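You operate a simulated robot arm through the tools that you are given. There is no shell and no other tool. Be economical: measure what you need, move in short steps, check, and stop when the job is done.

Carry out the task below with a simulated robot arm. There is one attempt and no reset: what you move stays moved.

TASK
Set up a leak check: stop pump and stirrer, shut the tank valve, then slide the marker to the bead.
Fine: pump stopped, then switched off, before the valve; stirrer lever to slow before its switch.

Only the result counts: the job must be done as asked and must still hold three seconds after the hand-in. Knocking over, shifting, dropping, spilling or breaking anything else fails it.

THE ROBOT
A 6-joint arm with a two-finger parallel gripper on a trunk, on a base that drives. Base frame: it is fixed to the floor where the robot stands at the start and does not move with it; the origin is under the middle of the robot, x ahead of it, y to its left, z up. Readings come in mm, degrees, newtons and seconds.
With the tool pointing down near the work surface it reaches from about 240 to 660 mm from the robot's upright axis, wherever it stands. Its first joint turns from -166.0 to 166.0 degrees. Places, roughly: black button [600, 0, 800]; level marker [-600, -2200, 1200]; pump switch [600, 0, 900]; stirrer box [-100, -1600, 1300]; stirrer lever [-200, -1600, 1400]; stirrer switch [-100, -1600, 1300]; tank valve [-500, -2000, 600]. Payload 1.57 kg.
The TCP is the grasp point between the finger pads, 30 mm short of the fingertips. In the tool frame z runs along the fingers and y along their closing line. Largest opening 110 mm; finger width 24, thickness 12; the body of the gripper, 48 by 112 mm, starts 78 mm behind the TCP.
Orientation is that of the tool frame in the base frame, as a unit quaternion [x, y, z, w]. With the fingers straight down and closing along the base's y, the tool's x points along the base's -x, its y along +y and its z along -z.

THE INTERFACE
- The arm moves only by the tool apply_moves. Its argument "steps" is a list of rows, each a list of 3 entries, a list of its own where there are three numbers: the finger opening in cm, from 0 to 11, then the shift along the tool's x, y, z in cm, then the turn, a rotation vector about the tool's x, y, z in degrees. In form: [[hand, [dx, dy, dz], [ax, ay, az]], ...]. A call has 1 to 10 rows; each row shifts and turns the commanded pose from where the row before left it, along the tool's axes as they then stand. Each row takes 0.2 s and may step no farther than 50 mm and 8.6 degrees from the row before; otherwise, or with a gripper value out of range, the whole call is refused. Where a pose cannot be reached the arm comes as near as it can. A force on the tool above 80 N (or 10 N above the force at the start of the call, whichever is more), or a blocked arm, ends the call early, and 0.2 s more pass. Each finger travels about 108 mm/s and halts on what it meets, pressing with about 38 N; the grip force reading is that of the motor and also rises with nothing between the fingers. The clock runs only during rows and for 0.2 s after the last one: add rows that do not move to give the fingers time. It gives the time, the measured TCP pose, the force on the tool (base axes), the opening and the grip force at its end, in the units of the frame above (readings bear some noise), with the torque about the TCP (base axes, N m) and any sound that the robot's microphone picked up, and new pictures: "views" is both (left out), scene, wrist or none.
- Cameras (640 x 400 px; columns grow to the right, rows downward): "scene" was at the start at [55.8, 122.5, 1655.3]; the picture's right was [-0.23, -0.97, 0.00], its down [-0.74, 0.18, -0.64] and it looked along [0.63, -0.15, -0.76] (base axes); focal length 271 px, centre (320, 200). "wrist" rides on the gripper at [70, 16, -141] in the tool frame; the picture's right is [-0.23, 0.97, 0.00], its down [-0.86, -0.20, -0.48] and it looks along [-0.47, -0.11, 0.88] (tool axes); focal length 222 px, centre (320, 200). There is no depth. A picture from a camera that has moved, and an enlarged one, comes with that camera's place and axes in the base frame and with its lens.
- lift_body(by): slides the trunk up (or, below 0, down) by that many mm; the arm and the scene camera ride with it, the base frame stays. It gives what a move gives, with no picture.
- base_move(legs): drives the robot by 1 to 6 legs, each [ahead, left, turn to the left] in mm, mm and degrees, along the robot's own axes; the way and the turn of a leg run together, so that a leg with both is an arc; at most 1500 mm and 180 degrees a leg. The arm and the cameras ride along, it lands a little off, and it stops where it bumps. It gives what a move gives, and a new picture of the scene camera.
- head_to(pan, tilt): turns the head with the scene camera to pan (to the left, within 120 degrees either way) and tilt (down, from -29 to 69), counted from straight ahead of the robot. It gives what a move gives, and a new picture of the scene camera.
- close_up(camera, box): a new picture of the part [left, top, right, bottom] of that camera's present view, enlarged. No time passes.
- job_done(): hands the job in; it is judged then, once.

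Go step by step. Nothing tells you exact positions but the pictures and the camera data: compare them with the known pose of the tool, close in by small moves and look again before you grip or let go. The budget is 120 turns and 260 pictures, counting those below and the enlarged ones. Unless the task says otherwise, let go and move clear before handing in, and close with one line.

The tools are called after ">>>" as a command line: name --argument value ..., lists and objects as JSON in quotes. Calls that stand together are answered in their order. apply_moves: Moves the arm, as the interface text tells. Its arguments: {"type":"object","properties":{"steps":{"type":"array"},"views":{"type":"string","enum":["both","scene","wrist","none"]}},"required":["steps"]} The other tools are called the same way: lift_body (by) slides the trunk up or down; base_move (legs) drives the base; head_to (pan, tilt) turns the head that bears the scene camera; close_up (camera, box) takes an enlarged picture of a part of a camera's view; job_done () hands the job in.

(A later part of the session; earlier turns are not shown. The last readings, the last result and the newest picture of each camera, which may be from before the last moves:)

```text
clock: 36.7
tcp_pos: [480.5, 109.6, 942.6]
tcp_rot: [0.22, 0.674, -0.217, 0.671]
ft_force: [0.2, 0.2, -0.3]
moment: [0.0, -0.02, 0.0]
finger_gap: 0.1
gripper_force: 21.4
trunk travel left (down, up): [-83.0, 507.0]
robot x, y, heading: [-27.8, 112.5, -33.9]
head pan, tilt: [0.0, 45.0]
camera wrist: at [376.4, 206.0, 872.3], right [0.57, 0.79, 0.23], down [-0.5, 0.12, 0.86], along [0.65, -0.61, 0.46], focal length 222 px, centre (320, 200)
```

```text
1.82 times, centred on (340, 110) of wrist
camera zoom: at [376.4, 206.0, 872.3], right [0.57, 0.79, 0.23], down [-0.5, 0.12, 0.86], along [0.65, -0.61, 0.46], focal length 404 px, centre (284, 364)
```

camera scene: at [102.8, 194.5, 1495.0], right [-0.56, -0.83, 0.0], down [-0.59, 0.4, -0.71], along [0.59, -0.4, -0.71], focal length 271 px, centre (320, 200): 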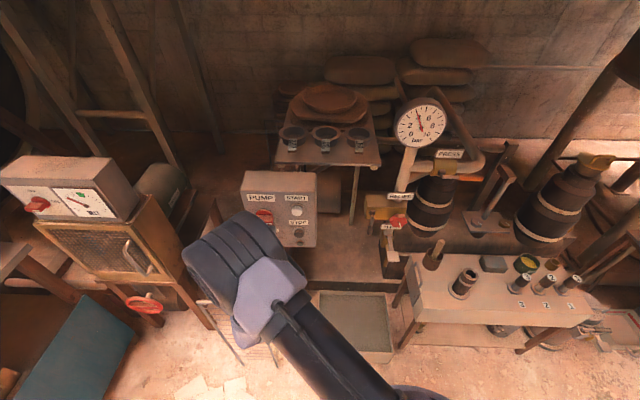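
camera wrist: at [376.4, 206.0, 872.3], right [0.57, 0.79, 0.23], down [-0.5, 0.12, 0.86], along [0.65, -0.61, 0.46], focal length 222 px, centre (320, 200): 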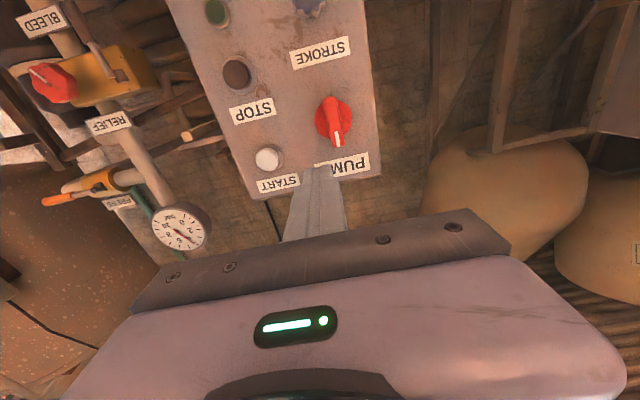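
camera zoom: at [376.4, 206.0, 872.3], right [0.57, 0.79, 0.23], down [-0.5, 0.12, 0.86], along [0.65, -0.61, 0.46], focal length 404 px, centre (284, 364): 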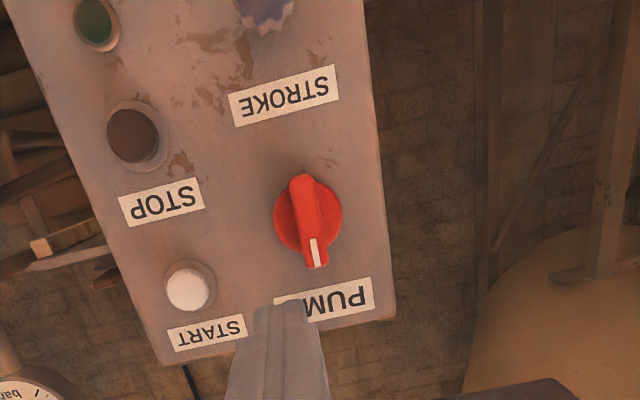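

The pump is stopped and switched off. Next is the stirrer on the tank: I'll back away, turn to face -y and drive along the clear floor on the -x side.

>>> base_move --legs '[[-300, 0, 0], [0, 0, -56], [0, -400, 0], [450, 0, 0]]'

>>> head_to --pan 20 --tilt 30

```text
clock: 45.7
tcp_pos: [-405.8, -590.6, 942.2]
tcp_rot: [0.514, 0.489, -0.51, 0.487]
ft_force: [-0.2, 0.1, 0.9]
moment: [0.01, 0.0, 0.0]
finger_gap: 0.0
gripper_force: 20.9
trunk travel left (down, up): [-83.0, 507.0]
robot x, y, heading: [-680.7, -162.9, -90.9]
head pan, tilt: [0.0, 45.0]
camera scene: at [-541.1, -225.4, 1495.0], right [-1.0, 0.01, 0.0], down [0.01, 0.71, -0.71], along [-0.01, -0.71, -0.71], focal length 271 px, centre (320, 200)
```

scene: 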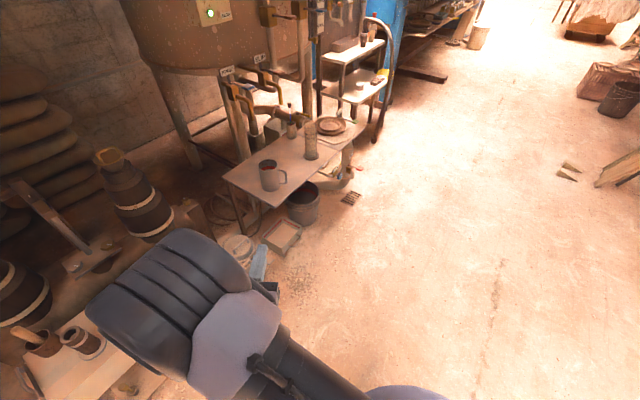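

```text
clock: 46.5
tcp_pos: [-406.6, -589.4, 941.9]
tcp_rot: [0.514, 0.488, -0.511, 0.487]
ft_force: [0.9, -0.1, -0.3]
moment: [0.01, -0.01, 0.01]
finger_gap: 0.0
gripper_force: 21.4
trunk travel left (down, up): [-83.0, 507.0]
robot x, y, heading: [-683.2, -162.6, -90.7]
head pan, tilt: [20.0, 30.0]
camera scene: at [-510.3, -229.2, 1517.6], right [-0.94, -0.33, 0.0], down [-0.16, 0.47, -0.87], along [0.28, -0.82, -0.5], focal length 271 px, centre (320, 200)
```

scene: 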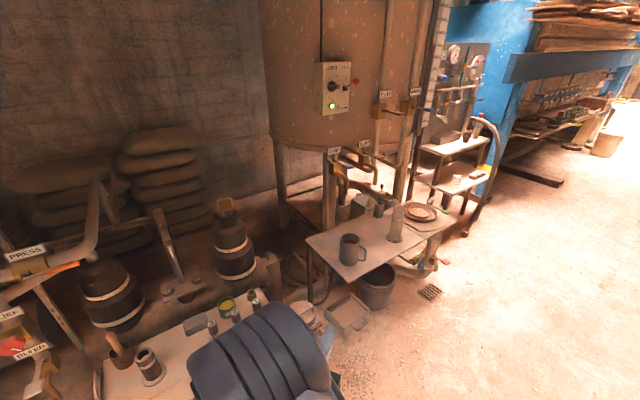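

>>> close_up --camera "scene" --box '[290, 40, 370, 130]'

>>> close_up --camera "scene" --box '[370, 20, 510, 120]'

>>> close_up --camera "scene" --box '[290, 110, 470, 290]'

```text
4.44 times, centred on (330, 85) of scene
camera zoom: at [-510.3, -229.2, 1517.6], right [-0.94, -0.33, 0.0], down [-0.16, 0.47, -0.87], along [0.28, -0.82, -0.5], focal length 1205 px, centre (276, 711)
```

zoom: 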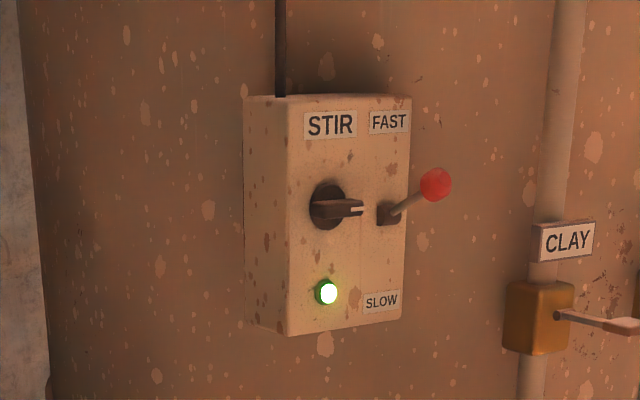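

```text
4.00 times, centred on (440, 70) of scene
camera zoom: at [-510.3, -229.2, 1517.6], right [-0.94, -0.33, 0.0], down [-0.16, 0.47, -0.87], along [0.28, -0.82, -0.5], focal length 1084 px, centre (-160, 720)
```

zoom: 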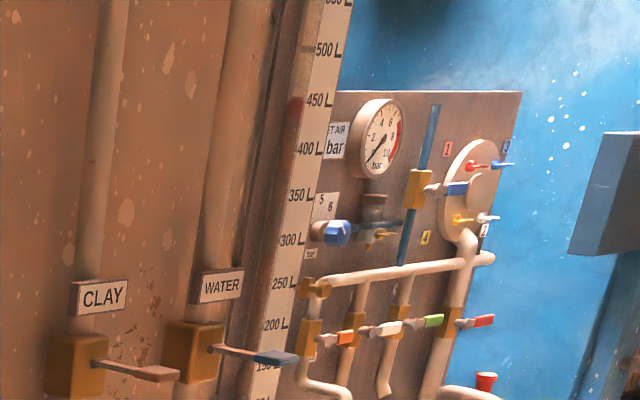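

```text
2.22 times, centred on (380, 200) of scene
camera zoom: at [-510.3, -229.2, 1517.6], right [-0.94, -0.33, 0.0], down [-0.16, 0.47, -0.87], along [0.28, -0.82, -0.5], focal length 602 px, centre (187, 200)
```

zoom: 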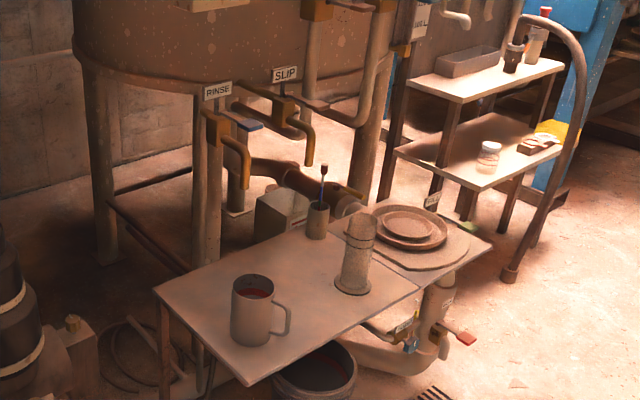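

The stirrer box has STIR switch (pointer right = ON), a lever at FAST, and a green lamp. The station faces roughly (-0.82,0.57), with a low bench in front whose front edge runs about 300 mm ahead of the box. I'll raise the trunk and drive to stand before it.

>>> lift_body --by 390

>>> base_move --legs '[[0, -150, 0], [1050, 0, 0], [0, 0, 56]]'

>>> head_to --pan 10 --tilt 50

```text
clock: 50.3
tcp_pos: [-405.3, -589.9, 1331.9]
tcp_rot: [0.514, 0.488, -0.511, 0.486]
ft_force: [-0.2, -0.3, -0.6]
moment: [-0.01, -0.02, 0.01]
finger_gap: 0.0
gripper_force: 20.9
trunk travel left (down, up): [-473.0, 117.0]
robot x, y, heading: [-682.3, -163.0, -90.8]
head pan, tilt: [20.0, 30.0]
```

```text
clock: 59.1
tcp_pos: [-342.0, -1217.7, 1333.1]
tcp_rot: [0.23, 0.67, -0.228, 0.668]
ft_force: [0.4, -0.1, 0.0]
moment: [-0.03, 0.02, 0.02]
finger_gap: 0.1
gripper_force: 21.4
trunk travel left (down, up): [-473.0, 117.0]
robot x, y, heading: [-849.0, -1198.0, -35.7]
head pan, tilt: [20.0, 30.0]
camera scene: at [-696.4, -1097.4, 1907.6], right [-0.27, -0.96, 0.0], down [-0.48, 0.13, -0.87], along [0.83, -0.23, -0.5], focal length 271 px, centre (320, 200)
```

scene: 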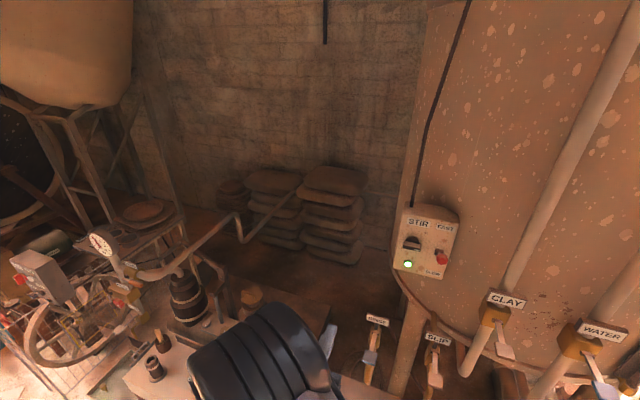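

```text
clock: 59.9
tcp_pos: [-340.7, -1218.5, 1332.4]
tcp_rot: [0.229, 0.67, -0.227, 0.668]
ft_force: [-0.3, 0.6, -0.4]
moment: [-0.04, 0.04, 0.0]
finger_gap: 0.0
gripper_force: 21.2
trunk travel left (down, up): [-473.0, 117.0]
robot x, y, heading: [-848.6, -1199.9, -35.9]
head pan, tilt: [10.0, 50.0]
camera scene: at [-714.0, -1106.4, 1878.2], right [-0.43, -0.9, 0.0], down [-0.69, 0.33, -0.64], along [0.58, -0.28, -0.77], focal length 271 px, centre (320, 200)
```

scene: 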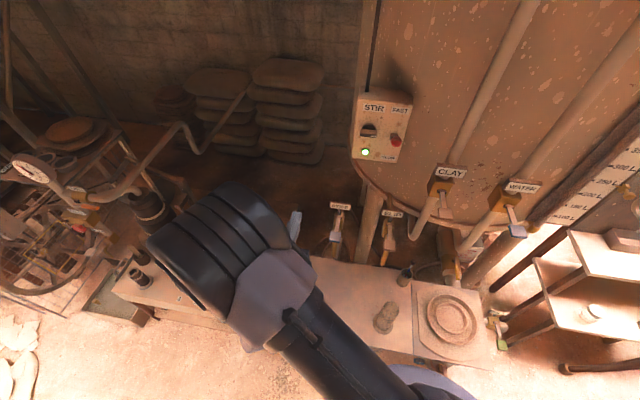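

>>> close_up --camera "scene" --box '[340, 80, 430, 180]'

>>> close_up --camera "wrist" --box '[0, 0, 640, 400]'

>>> head_to --pan -20 --tilt 65

```text
4.00 times, centred on (385, 130) of scene
camera zoom: at [-714.0, -1106.4, 1878.2], right [-0.43, -0.9, 0.0], down [-0.69, 0.33, -0.64], along [0.58, -0.28, -0.77], focal length 1084 px, centre (60, 480)
```

zoom: 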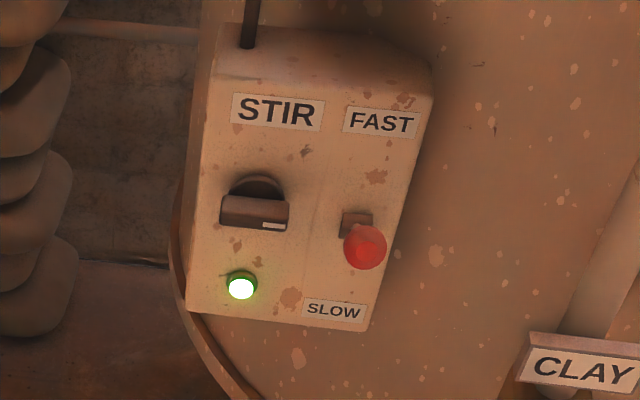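

```text
1.00 times, centred on (320, 200) of wrist (not enlarged: the box is as wide or as high as the picture)
camera zoom: at [-443.2, -1117.2, 1262.2], right [0.6, 0.77, 0.23], down [-0.5, 0.13, 0.86], along [0.63, -0.62, 0.46], focal length 222 px, centre (320, 200)
```

zoom: 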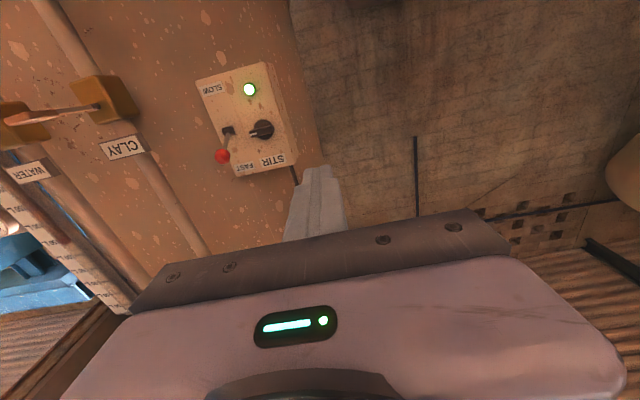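

```text
clock: 60.9
tcp_pos: [-340.9, -1217.3, 1332.8]
tcp_rot: [0.229, 0.671, -0.227, 0.668]
ft_force: [0.1, 0.6, -0.4]
moment: [-0.01, 0.02, 0.01]
finger_gap: 0.0
gripper_force: 22.1
trunk travel left (down, up): [-473.0, 117.0]
robot x, y, heading: [-851.6, -1200.5, -35.8]
head pan, tilt: [-20.0, 65.0]
camera scene: at [-749.1, -1123.2, 1860.0], right [-0.82, -0.57, 0.0], down [-0.51, 0.75, -0.42], along [0.24, -0.35, -0.91], focal length 271 px, centre (320, 200)
```

scene: 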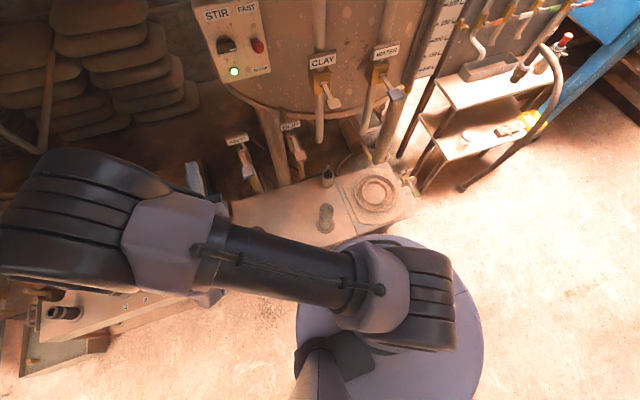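

I triangulated the knob at about (-110,-1573,1331), the lever pivot at (-145,-1660,1319) and the red ball at (-213,-1606,1358). The lever sits 24° up (FAST). I'll move right and ahead and raise a bit so the fingertips end up above the ball.

>>> lift_body --by 75

>>> base_move --legs '[[0, -240, 0], [170, 0, 0]]'

>>> head_to --pan 0 --tilt 45

>>> close_up --camera "wrist" --box '[0, 0, 640, 400]'

```text
clock: 62.0
tcp_pos: [-339.8, -1216.9, 1408.0]
tcp_rot: [0.229, 0.672, -0.226, 0.667]
ft_force: [0.0, -0.6, 0.1]
moment: [-0.03, 0.02, -0.01]
finger_gap: 0.4
gripper_force: 21.0
trunk travel left (down, up): [-548.0, 42.0]
robot x, y, heading: [-852.0, -1197.9, -35.6]
head pan, tilt: [-20.0, 65.0]
```

```text
clock: 64.8
tcp_pos: [-338.9, -1506.3, 1406.6]
tcp_rot: [0.227, 0.672, -0.224, 0.668]
ft_force: [0.3, 1.0, 0.5]
moment: [0.04, -0.01, 0.0]
finger_gap: 0.0
gripper_force: 21.3
trunk travel left (down, up): [-548.0, 42.0]
robot x, y, heading: [-847.1, -1491.7, -35.1]
head pan, tilt: [-20.0, 65.0]
camera scene: at [-747.8, -1414.2, 1935.0], right [-0.82, -0.57, 0.0], down [-0.52, 0.74, -0.42], along [0.24, -0.35, -0.91], focal length 271 px, centre (320, 200)
```

scene: 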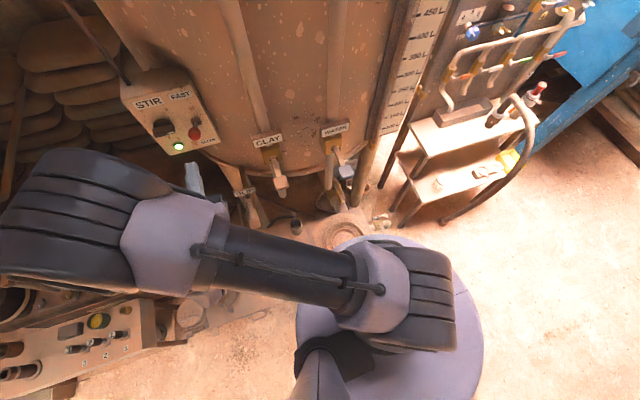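

```text
clock: 65.7
tcp_pos: [-339.7, -1505.4, 1407.8]
tcp_rot: [0.227, 0.672, -0.225, 0.669]
ft_force: [0.2, 0.5, 0.3]
moment: [-0.01, -0.01, 0.0]
finger_gap: 0.2
gripper_force: 22.1
trunk travel left (down, up): [-548.0, 42.0]
robot x, y, heading: [-847.2, -1493.3, -35.3]
head pan, tilt: [0.0, 45.0]
camera scene: at [-716.9, -1410.2, 1960.0], right [-0.58, -0.82, 0.0], down [-0.58, 0.41, -0.71], along [0.58, -0.41, -0.71], focal length 271 px, centre (320, 200)
```

scene: 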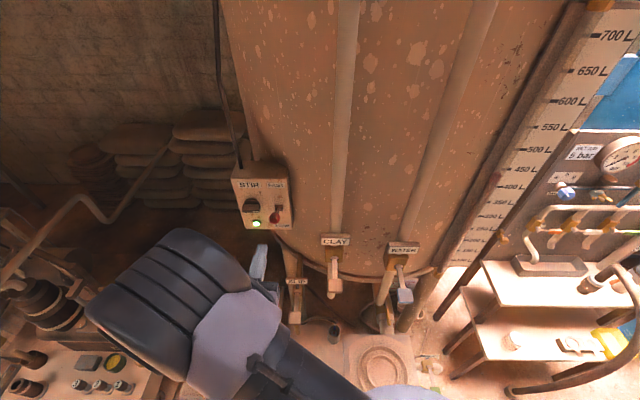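

```text
1.00 times, centred on (320, 200) of wrist (not enlarged: the box is as wide or as high as the picture)
camera zoom: at [-442.5, -1405.2, 1337.3], right [0.59, 0.77, 0.23], down [-0.5, 0.13, 0.86], along [0.63, -0.62, 0.46], focal length 222 px, centre (320, 200)
```

zoom: 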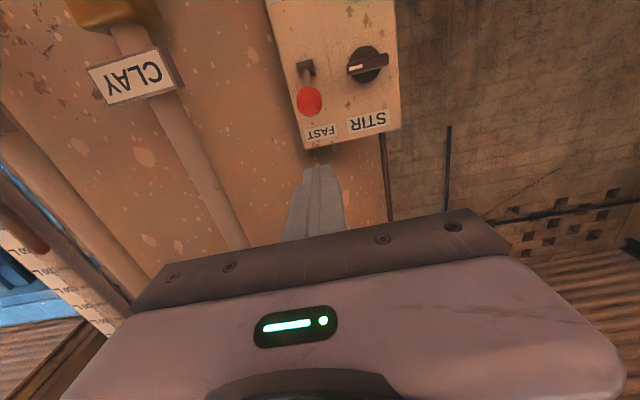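

The fingers are level above the ball and about 144 mm short. I'll advance over it.

>>> apply_moves --steps '[[0, [0.1, -0.3, 4], [0, 0, 0]], [0, [0.1, 0, 4], [0, 0, 0]], [0, [0, 0, 4], [0, 0, 0]], [0, [0, 0, 2.4], [0, 0, 0]], [0, [0, 0, 0], [0, 0, 0]]]' --views "wrist"

>>> close_up --camera "scene" --box '[200, 150, 320, 260]'

```text
clock: 66.9
tcp_pos: [-224.2, -1593.4, 1404.9]
tcp_rot: [0.227, 0.672, -0.225, 0.668]
ft_force: [0.1, 0.0, 0.0]
moment: [-0.03, -0.02, 0.01]
finger_gap: 0.0
gripper_force: 20.9
trunk travel left (down, up): [-548.0, 42.0]
robot x, y, heading: [-849.2, -1490.1, -35.3]
head pan, tilt: [0.0, 45.0]
camera wrist: at [-327.3, -1493.4, 1333.7], right [0.59, 0.77, 0.23], down [-0.5, 0.13, 0.86], along [0.63, -0.62, 0.46], focal length 222 px, centre (320, 200)
```

wrist: 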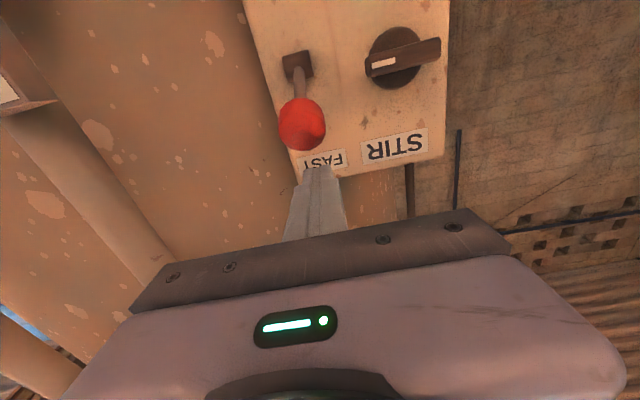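

```text
3.64 times, centred on (260, 205) of scene
camera zoom: at [-716.8, -1409.9, 1960.0], right [-0.58, -0.82, 0.0], down [-0.58, 0.41, -0.71], along [0.58, -0.41, -0.71], focal length 986 px, centre (538, 182)
```

zoom: 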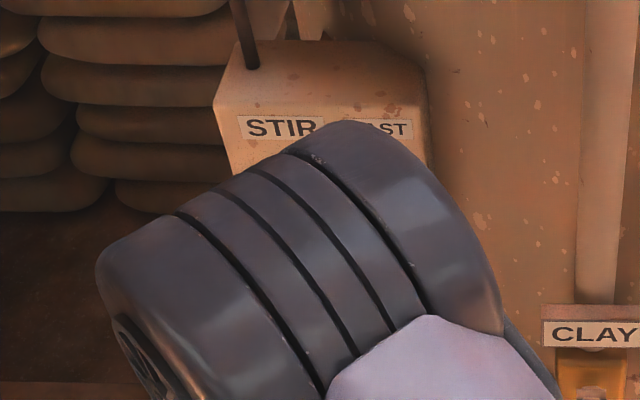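

>>> apply_moves --steps '[[0, [1.5, -0.3, 0], [0, 0, 0]], [0, [1.5, 0, 0], [0, 0, 0]], [0, [1.5, 0, 0], [0, 0, 0]], [0, [1.5, 0, 0], [0, 0, 0]]]' --views "wrist"

```text
clock: 67.9
tcp_pos: [-224.3, -1589.4, 1348.0]
tcp_rot: [0.23, 0.672, -0.227, 0.666]
ft_force: [1.4, 0.0, 0.4]
moment: [-0.01, 0.01, 0.0]
finger_gap: 0.0
gripper_force: 20.8
out of reach, approached as far as the arm can: row 3, 4
trunk travel left (down, up): [-548.0, 42.0]
robot x, y, heading: [-848.8, -1488.4, -35.1]
head pan, tilt: [0.0, 45.0]
camera wrist: at [-327.6, -1489.5, 1278.0], right [0.6, 0.77, 0.23], down [-0.49, 0.13, 0.86], along [0.63, -0.63, 0.46], focal length 222 px, centre (320, 200)
```

wrist: 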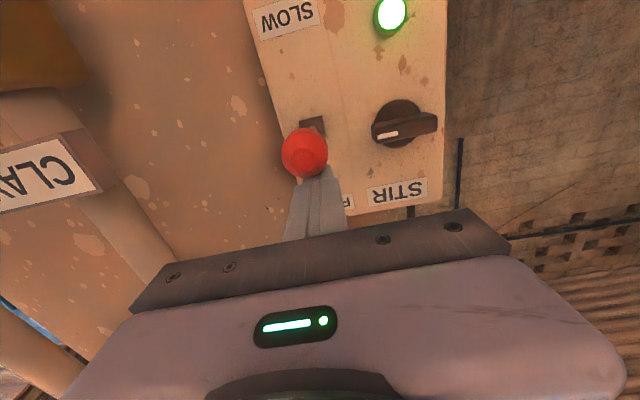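

The lever is following. The arm is at its limit here, so I'll continue downward with the trunk in small steps.

>>> lift_body --by -25

>>> close_up --camera "wrist" --box '[160, 0, 480, 220]'

```text
clock: 68.6
tcp_pos: [-226.0, -1589.7, 1324.1]
tcp_rot: [0.23, 0.672, -0.227, 0.666]
ft_force: [0.5, 0.0, -0.8]
moment: [0.0, -0.01, 0.01]
finger_gap: 0.1
gripper_force: 21.7
trunk travel left (down, up): [-523.0, 67.0]
robot x, y, heading: [-847.6, -1485.6, -35.4]
head pan, tilt: [0.0, 45.0]
```

```text
1.82 times, centred on (320, 110) of wrist
camera zoom: at [-327.6, -1489.7, 1253.2], right [0.6, 0.77, 0.23], down [-0.49, 0.13, 0.86], along [0.63, -0.63, 0.46], focal length 404 px, centre (320, 364)
```

zoom: 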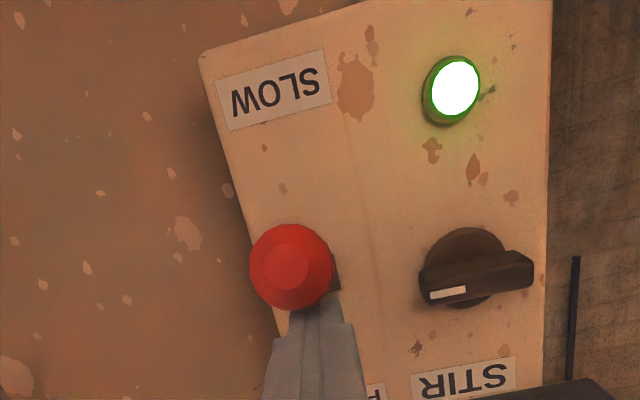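

>>> lift_body --by -15

>>> lift_body --by -8

>>> close_up --camera "wrist" --box '[160, 0, 480, 220]'

```text
clock: 69.2
tcp_pos: [-225.2, -1589.5, 1309.1]
tcp_rot: [0.231, 0.672, -0.228, 0.666]
ft_force: [-0.2, -0.6, -0.3]
moment: [0.0, 0.01, 0.01]
finger_gap: 0.1
gripper_force: 21.0
trunk travel left (down, up): [-508.0, 82.0]
robot x, y, heading: [-848.5, -1485.8, -35.3]
head pan, tilt: [0.0, 45.0]
```

```text
clock: 69.8
tcp_pos: [-225.2, -1590.1, 1304.3]
tcp_rot: [0.232, 0.669, -0.226, 0.669]
ft_force: [11.6, -4.5, 37.0]
moment: [-0.61, -0.6, -0.12]
finger_gap: 0.0
gripper_force: 21.2
trunk travel left (down, up): [-500.0, 90.0]
robot x, y, heading: [-847.1, -1490.5, -34.9]
head pan, tilt: [0.0, 45.0]
```

```text
1.82 times, centred on (320, 110) of wrist
camera zoom: at [-326.5, -1489.7, 1233.3], right [0.6, 0.77, 0.23], down [-0.5, 0.13, 0.85], along [0.63, -0.63, 0.46], focal length 404 px, centre (320, 364)
```

zoom: 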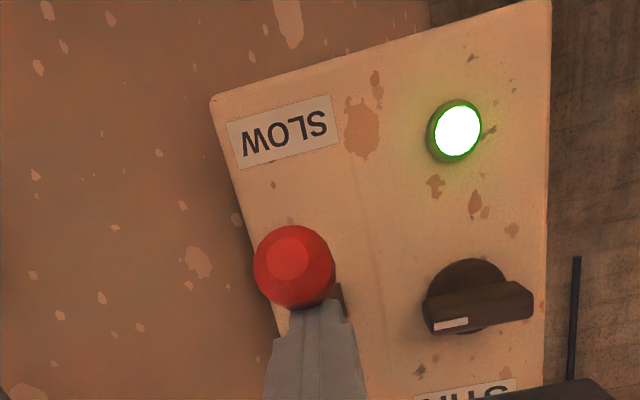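

The lever hit its stop at SLOW (37 N). I'll lift off, back away and look at the STIR switch.

>>> lift_body --by 40

>>> apply_moves --steps '[[0, [0, 0, -4], [0, 0, 0]], [0, [0, 0, -4], [0, 0, 0]], [0, [0, 0, -3], [0, 0, 0]]]' --views "wrist"

>>> close_up --camera "wrist" --box '[240, 0, 480, 200]'

>>> close_up --camera "scene" --box '[200, 150, 320, 260]'

```text
clock: 70.6
tcp_pos: [-225.3, -1590.6, 1339.9]
tcp_rot: [0.229, 0.673, -0.227, 0.666]
ft_force: [-0.3, -0.4, -0.2]
moment: [0.01, -0.01, 0.01]
finger_gap: 0.3
gripper_force: 20.9
trunk travel left (down, up): [-540.0, 50.0]
robot x, y, heading: [-851.4, -1491.9, -35.2]
head pan, tilt: [0.0, 45.0]
```

```text
clock: 71.4
tcp_pos: [-313.8, -1522.6, 1341.3]
tcp_rot: [0.231, 0.672, -0.228, 0.666]
ft_force: [0.1, 1.1, -0.4]
moment: [-0.02, 0.01, -0.03]
finger_gap: 0.0
gripper_force: 21.1
trunk travel left (down, up): [-540.0, 50.0]
robot x, y, heading: [-846.6, -1492.5, -35.1]
head pan, tilt: [0.0, 45.0]
camera wrist: at [-415.2, -1421.1, 1271.0], right [0.6, 0.77, 0.23], down [-0.5, 0.13, 0.86], along [0.63, -0.63, 0.46], focal length 222 px, centre (320, 200)
```

wrist: 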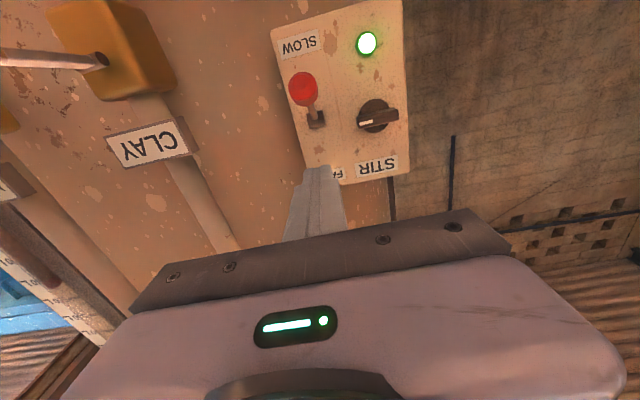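

```text
2.00 times, centred on (360, 100) of wrist
camera zoom: at [-415.2, -1421.1, 1271.0], right [0.6, 0.77, 0.23], down [-0.5, 0.13, 0.86], along [0.63, -0.63, 0.46], focal length 444 px, centre (240, 400)
```

zoom: 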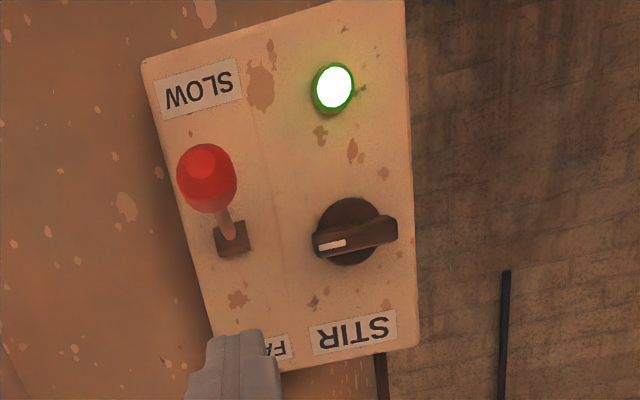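

```text
3.64 times, centred on (260, 205) of scene
camera zoom: at [-717.3, -1409.3, 1952.0], right [-0.58, -0.82, 0.0], down [-0.58, 0.41, -0.71], along [0.58, -0.41, -0.71], focal length 986 px, centre (538, 182)
```

zoom: 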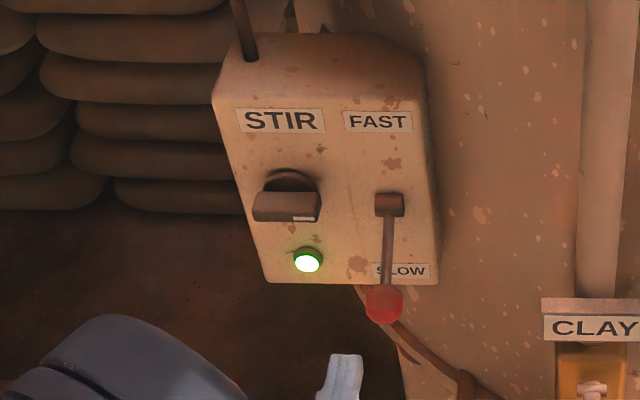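

The lever is at SLOW. The STIR bar is at (-114,-1570,1336). I'll push its left end down from above (counter-clockwise, away from the lever), so I line up there first.

>>> lift_body --by 34

>>> base_move --legs '[[30, 107, 0]]'

```text
clock: 72.2
tcp_pos: [-310.9, -1521.9, 1374.6]
tcp_rot: [0.23, 0.673, -0.227, 0.666]
ft_force: [-0.5, 0.0, 0.0]
moment: [0.02, 0.0, 0.01]
finger_gap: 0.2
gripper_force: 21.9
trunk travel left (down, up): [-574.0, 16.0]
robot x, y, heading: [-848.1, -1486.9, -35.1]
head pan, tilt: [0.0, 45.0]
```

```text
clock: 73.4
tcp_pos: [-227.2, -1453.7, 1373.6]
tcp_rot: [0.232, 0.672, -0.228, 0.665]
ft_force: [0.0, -0.9, 0.5]
moment: [0.02, 0.01, -0.02]
finger_gap: 0.1
gripper_force: 21.3
trunk travel left (down, up): [-574.0, 16.0]
robot x, y, heading: [-764.3, -1421.0, -35.2]
head pan, tilt: [0.0, 45.0]
camera scene: at [-631.2, -1341.5, 1986.1], right [-0.58, -0.82, 0.0], down [-0.58, 0.41, -0.71], along [0.58, -0.41, -0.71], focal length 271 px, centre (320, 200)
```

scene: 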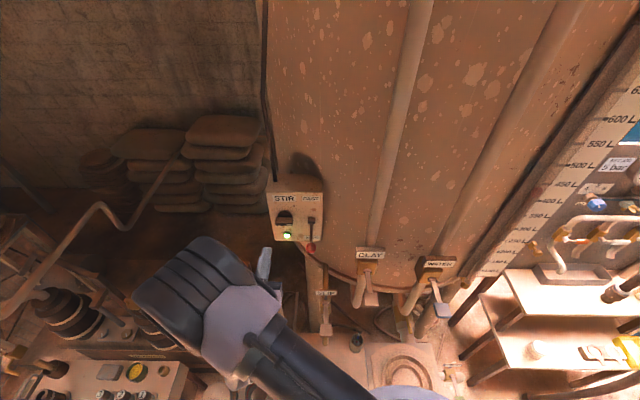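

>>> apply_moves --steps '[[0, [0, 0, 4], [0, 0, 0]], [0, [0, 0, 4], [0, 0, 0]], [0, [0, 0, 4], [0, 0, 0]], [0, [0, 0, 0.6], [0, 0, 0]]]' --views "none"

>>> close_up --camera "wrist" --box '[200, 0, 440, 200]'

```text
clock: 74.4
tcp_pos: [-128.2, -1532.0, 1373.9]
tcp_rot: [0.233, 0.672, -0.23, 0.664]
ft_force: [0.8, 0.3, 0.8]
moment: [-0.01, -0.01, -0.04]
finger_gap: 0.3
gripper_force: 21.5
trunk travel left (down, up): [-574.0, 16.0]
robot x, y, heading: [-760.8, -1419.0, -35.4]
head pan, tilt: [0.0, 45.0]
```

```text
2.00 times, centred on (320, 100) of wrist
camera zoom: at [-229.8, -1429.6, 1304.5], right [0.6, 0.76, 0.23], down [-0.49, 0.13, 0.86], along [0.63, -0.63, 0.46], focal length 444 px, centre (320, 400)
```

zoom: 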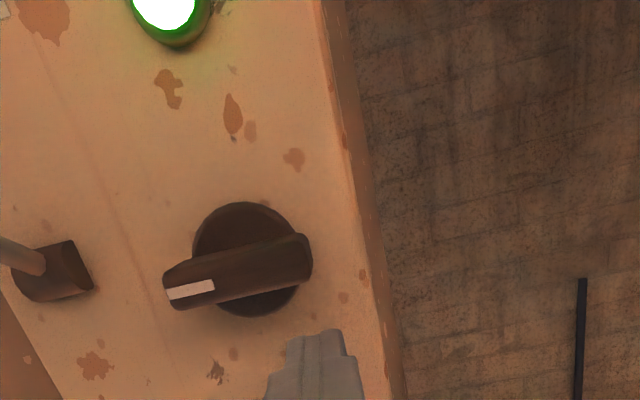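

The fingertips are above the left end of the bar. I'll go in 12 mm and push down.

>>> apply_moves --steps '[[0, [0, 0, 1.2], [0, 0, 0]], [0, [0.8, 0, 0], [0, 0, 0]], [0, [0.8, 0.2, 0], [0, 0, 0]], [0, [0.8, 0.4, 0], [0, 0, 0]], [0, [0.8, 0.3, 0], [0, 0, 0]], [0, [0.6, 0, 0], [0, 0, 0]]]' --views "none"

>>> close_up --camera "wrist" --box '[200, 0, 440, 200]'

```text
clock: 75.8
tcp_pos: [-113.4, -1532.5, 1336.1]
tcp_rot: [0.233, 0.672, -0.23, 0.664]
ft_force: [0.6, -0.3, 0.1]
moment: [-0.02, -0.01, 0.01]
finger_gap: 0.0
gripper_force: 20.6
trunk travel left (down, up): [-574.0, 16.0]
robot x, y, heading: [-765.2, -1420.7, -35.5]
head pan, tilt: [0.0, 45.0]
```

```text
2.00 times, centred on (320, 100) of wrist
camera zoom: at [-214.8, -1430.7, 1265.8], right [0.6, 0.77, 0.23], down [-0.49, 0.13, 0.86], along [0.63, -0.63, 0.46], focal length 444 px, centre (320, 400)
```

zoom: 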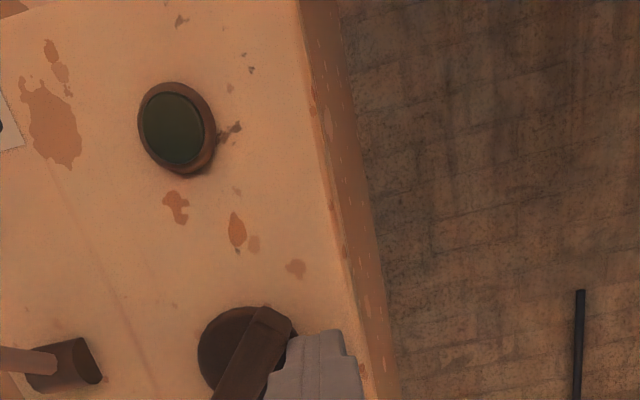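

The lamp is out. I'll finish the turn to the stop.

>>> apply_moves --steps '[[0, [0.6, 0, 0], [0, 0, 0]], [0, [0.7, -0.2, 0], [0, 0, 0]], [0, [0.6, -0.4, 0], [0, 0, 0]], [0, [0.3, -0.6, 0], [0, 0, 0]], [0, [0, -0.5, 0], [0, 0, 0]]]' --views "none"

>>> close_up --camera "wrist" --box '[200, 0, 440, 200]'

```text
clock: 77.0
tcp_pos: [-114.8, -1535.5, 1313.6]
tcp_rot: [0.236, 0.672, -0.231, 0.662]
ft_force: [0.1, 1.0, -0.4]
moment: [0.02, 0.0, 0.0]
finger_gap: 0.2
gripper_force: 21.0
out of reach, approached as far as the arm can: row 4, 5
trunk travel left (down, up): [-574.0, 16.0]
robot x, y, heading: [-761.8, -1419.9, -35.5]
head pan, tilt: [0.0, 45.0]
```

```text
2.00 times, centred on (320, 100) of wrist
camera zoom: at [-216.1, -1432.3, 1245.1], right [0.61, 0.76, 0.23], down [-0.49, 0.13, 0.86], along [0.62, -0.64, 0.45], focal length 444 px, centre (320, 400)
```

zoom: 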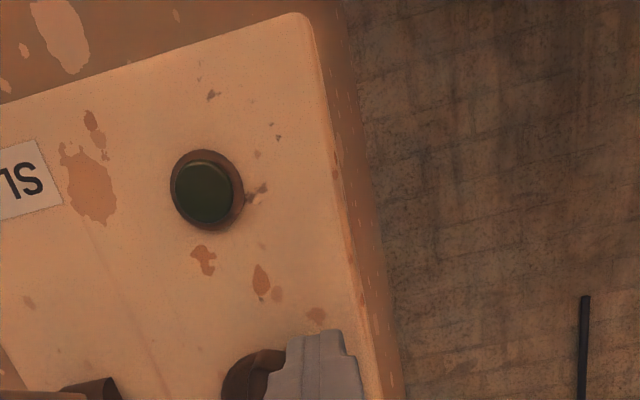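

The arm is out of sideways range, so I'll nudge the base right 12 mm to finish the push.

>>> base_move --legs '[[0, -12, 0]]'

>>> close_up --camera "wrist" --box '[200, 50, 440, 210]'

```text
clock: 77.7
tcp_pos: [-119.9, -1542.5, 1313.7]
tcp_rot: [0.235, 0.673, -0.231, 0.662]
ft_force: [7.2, 11.7, -4.1]
moment: [0.09, 0.15, 0.39]
finger_gap: 0.3
gripper_force: 21.2
trunk travel left (down, up): [-574.0, 16.0]
robot x, y, heading: [-768.3, -1425.4, -35.3]
head pan, tilt: [0.0, 45.0]
camera scene: at [-636.4, -1350.1, 1985.9], right [-0.58, -0.82, 0.0], down [-0.58, 0.41, -0.71], along [0.58, -0.41, -0.71], focal length 271 px, centre (320, 200)
```

scene: 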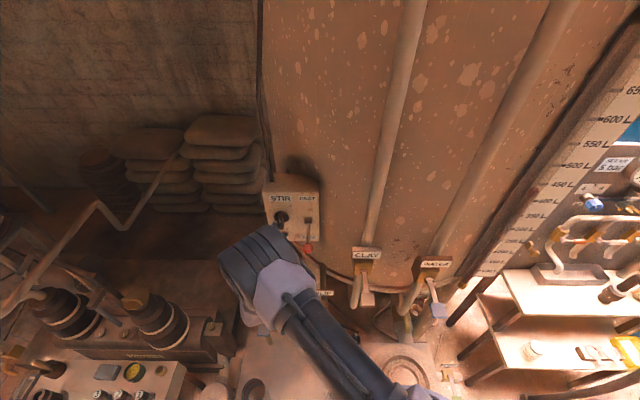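

```text
2.50 times, centred on (320, 130) of wrist
camera zoom: at [-222.1, -1440.8, 1245.0], right [0.61, 0.76, 0.23], down [-0.49, 0.13, 0.86], along [0.63, -0.63, 0.45], focal length 555 px, centre (320, 375)
```

zoom: 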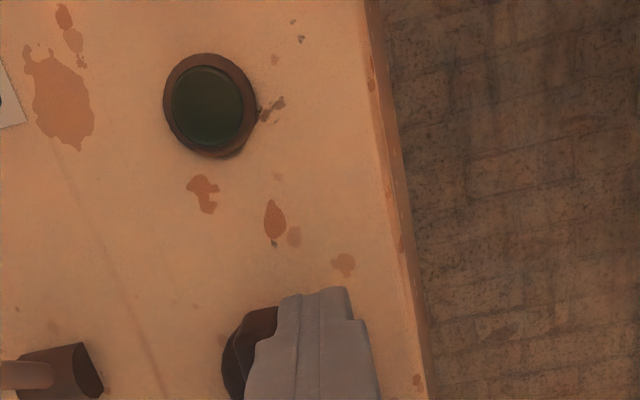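

Contact force of 14 N suggests the switch is at its stop. I'll move left a touch and retreat, then check.

>>> base_move --legs '[[0, 15, 0], [-150, 0, 0]]'

>>> close_up --camera "scene" --box '[240, 150, 360, 260]'

>>> close_up --camera "wrist" --box '[200, 0, 440, 200]'

```text
clock: 79.5
tcp_pos: [-233.5, -1447.2, 1315.9]
tcp_rot: [0.235, 0.672, -0.231, 0.663]
ft_force: [-0.3, 0.0, -0.3]
moment: [0.03, 0.02, 0.0]
finger_gap: 0.0
gripper_force: 21.4
trunk travel left (down, up): [-574.0, 16.0]
robot x, y, heading: [-881.7, -1332.8, -35.6]
head pan, tilt: [0.0, 45.0]
camera scene: at [-749.6, -1253.8, 1986.0], right [-0.58, -0.81, 0.0], down [-0.58, 0.41, -0.71], along [0.58, -0.41, -0.71], focal length 271 px, centre (320, 200)
```

scene: 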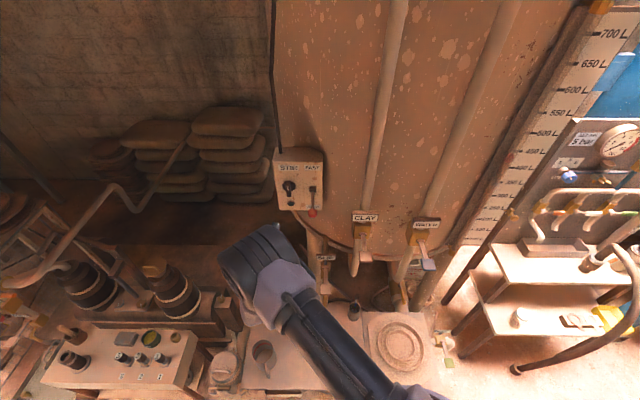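

```text
3.64 times, centred on (300, 205) of scene
camera zoom: at [-749.6, -1253.8, 1986.0], right [-0.58, -0.81, 0.0], down [-0.58, 0.41, -0.71], along [0.58, -0.41, -0.71], focal length 986 px, centre (393, 182)
```

zoom: 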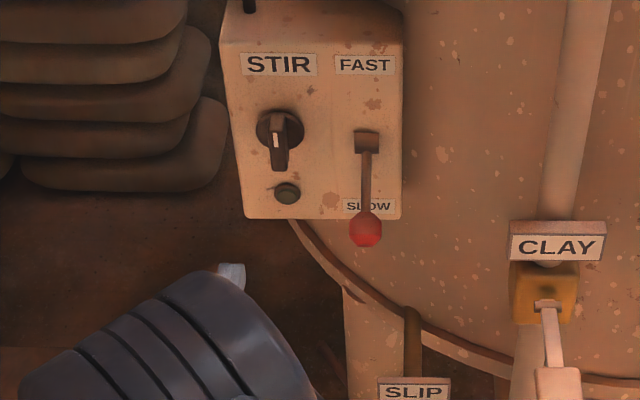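

```text
2.00 times, centred on (320, 100) of wrist
camera zoom: at [-334.9, -1345.3, 1245.4], right [0.61, 0.76, 0.23], down [-0.49, 0.13, 0.86], along [0.63, -0.64, 0.45], focal length 444 px, centre (320, 400)
```

zoom: 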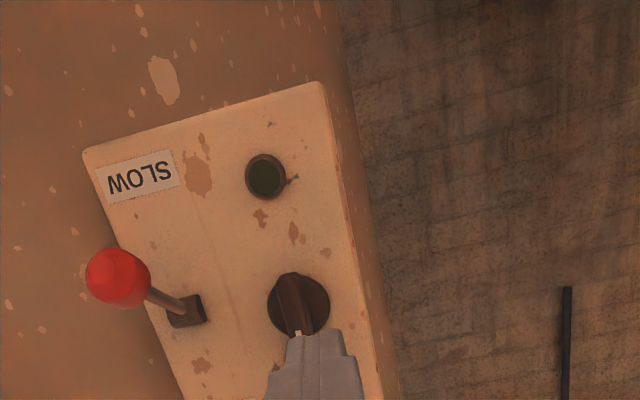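

The stirrer is at SLOW and switched off with its lamp out. Now I'll back off and move right to find the tank valve and the level marker.

>>> base_move --legs '[[-250, 0, 0], [0, -450, 0]]'

>>> head_to --pan 0 --tilt 35

```text
clock: 83.6
tcp_pos: [-700.6, -1676.8, 1315.4]
tcp_rot: [0.241, 0.67, -0.237, 0.661]
ft_force: [-0.1, -0.7, -0.2]
moment: [-0.03, 0.01, 0.02]
finger_gap: 0.0
gripper_force: 21.5
trunk travel left (down, up): [-574.0, 16.0]
robot x, y, heading: [-1346.4, -1552.1, -36.7]
head pan, tilt: [0.0, 45.0]
camera scene: at [-1212.4, -1473.6, 1986.0], right [-0.6, -0.8, 0.0], down [-0.57, 0.42, -0.71], along [0.57, -0.42, -0.71], focal length 271 px, centre (320, 200)
```

scene: 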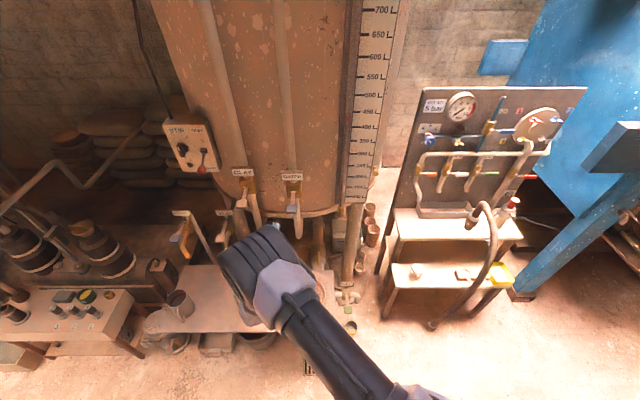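

```text
clock: 84.3
tcp_pos: [-699.4, -1676.3, 1315.2]
tcp_rot: [0.24, 0.67, -0.236, 0.661]
ft_force: [-0.5, -0.3, 0.4]
moment: [-0.02, -0.01, 0.01]
finger_gap: 0.0
gripper_force: 21.3
trunk travel left (down, up): [-574.0, 16.0]
robot x, y, heading: [-1349.4, -1549.8, -36.6]
head pan, tilt: [0.0, 35.0]
camera scene: at [-1207.0, -1477.6, 2000.8], right [-0.6, -0.8, 0.0], down [-0.46, 0.34, -0.82], along [0.66, -0.49, -0.57], focal length 271 px, centre (320, 200)
```

scene: 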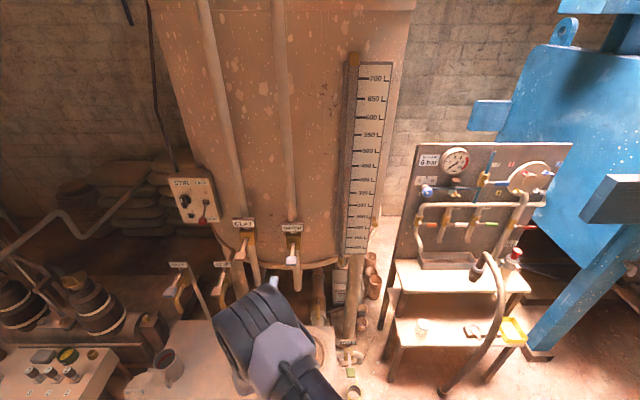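

>>> close_up --camera "scene" --box '[320, 40, 420, 260]'

>>> lift_body --by -450

>>> head_to --pan -5 --tilt 35

```text
1.82 times, centred on (370, 150) of scene
camera zoom: at [-1207.0, -1477.6, 2000.8], right [-0.6, -0.8, 0.0], down [-0.46, 0.34, -0.82], along [0.66, -0.49, -0.57], focal length 493 px, centre (229, 291)
```

zoom: 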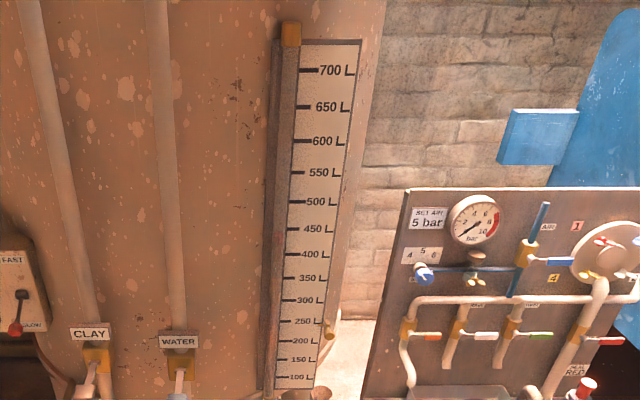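

```text
refused: -450 is not a number from -400 to 400
```

```text
clock: 85.0
tcp_pos: [-699.7, -1676.1, 1314.2]
tcp_rot: [0.24, 0.67, -0.237, 0.661]
ft_force: [-0.2, 0.9, -1.3]
moment: [0.01, 0.03, 0.02]
finger_gap: 0.0
gripper_force: 21.2
trunk travel left (down, up): [-574.0, 16.0]
robot x, y, heading: [-1344.2, -1551.3, -36.5]
head pan, tilt: [-5.0, 35.0]
camera scene: at [-1211.7, -1483.3, 2000.8], right [-0.66, -0.75, 0.0], down [-0.43, 0.38, -0.82], along [0.61, -0.54, -0.57], focal length 271 px, centre (320, 200)
```

scene: 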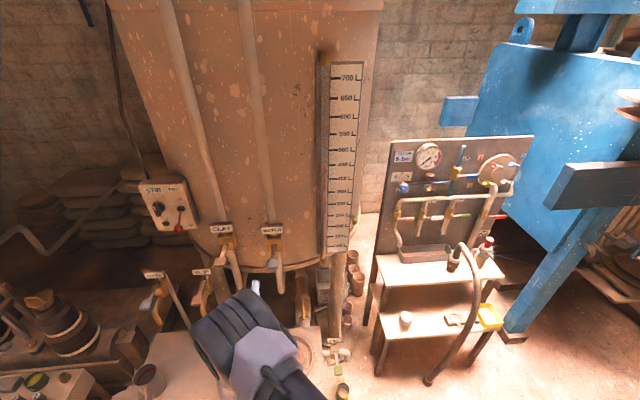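

>>> lift_body --by -400

>>> head_to --pan -8 --tilt 25

>>> close_up --camera "scene" --box '[280, 0, 440, 200]'

>>> close_up --camera "scene" --box '[200, 200, 400, 400]'

```text
clock: 88.8
tcp_pos: [-701.1, -1676.3, 914.9]
tcp_rot: [0.242, 0.67, -0.237, 0.66]
ft_force: [-0.2, 0.4, 0.0]
moment: [-0.01, 0.0, 0.04]
finger_gap: 0.1
gripper_force: 21.2
trunk travel left (down, up): [-174.0, 416.0]
robot x, y, heading: [-1343.0, -1550.6, -36.2]
head pan, tilt: [-5.0, 35.0]
```

```text
clock: 89.5
tcp_pos: [-700.3, -1676.4, 914.1]
tcp_rot: [0.241, 0.67, -0.237, 0.661]
ft_force: [-0.3, 1.0, -0.8]
moment: [-0.01, -0.01, -0.01]
finger_gap: 0.0
gripper_force: 21.4
trunk travel left (down, up): [-174.0, 416.0]
robot x, y, heading: [-1346.6, -1550.8, -36.4]
head pan, tilt: [-8.0, 25.0]
camera scene: at [-1212.0, -1489.7, 1616.6], right [-0.7, -0.71, 0.0], down [-0.3, 0.3, -0.91], along [0.65, -0.64, -0.42], focal length 271 px, centre (320, 200)
```

scene: 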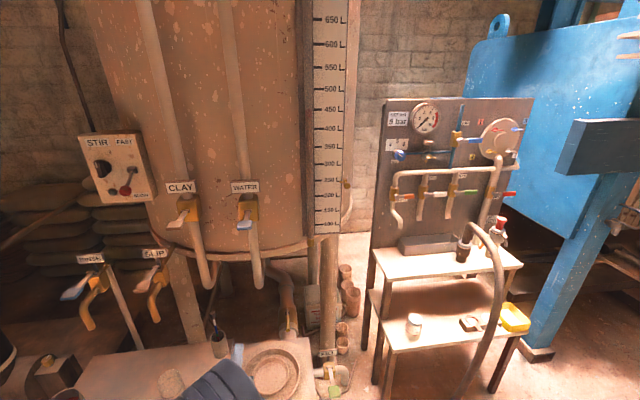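

```text
2.00 times, centred on (360, 100) of scene
camera zoom: at [-1212.0, -1489.7, 1616.6], right [-0.7, -0.71, 0.0], down [-0.3, 0.3, -0.91], along [0.65, -0.64, -0.42], focal length 542 px, centre (240, 400)
```

zoom: 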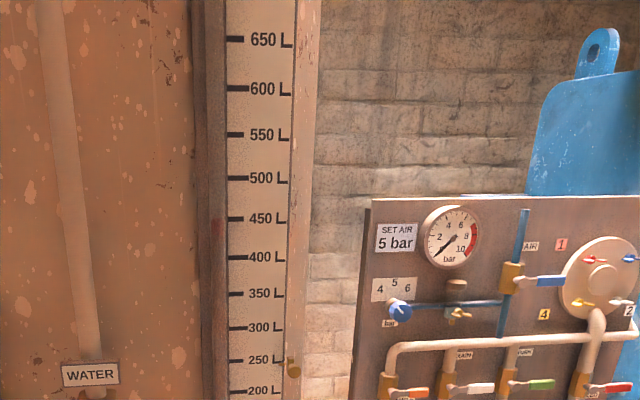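

```text
2.00 times, centred on (300, 300) of scene
camera zoom: at [-1212.0, -1489.7, 1616.6], right [-0.7, -0.71, 0.0], down [-0.3, 0.3, -0.91], along [0.65, -0.64, -0.42], focal length 542 px, centre (360, 0)
```

zoom: 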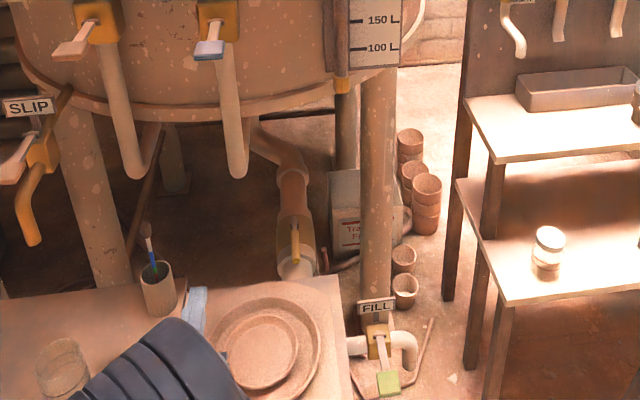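

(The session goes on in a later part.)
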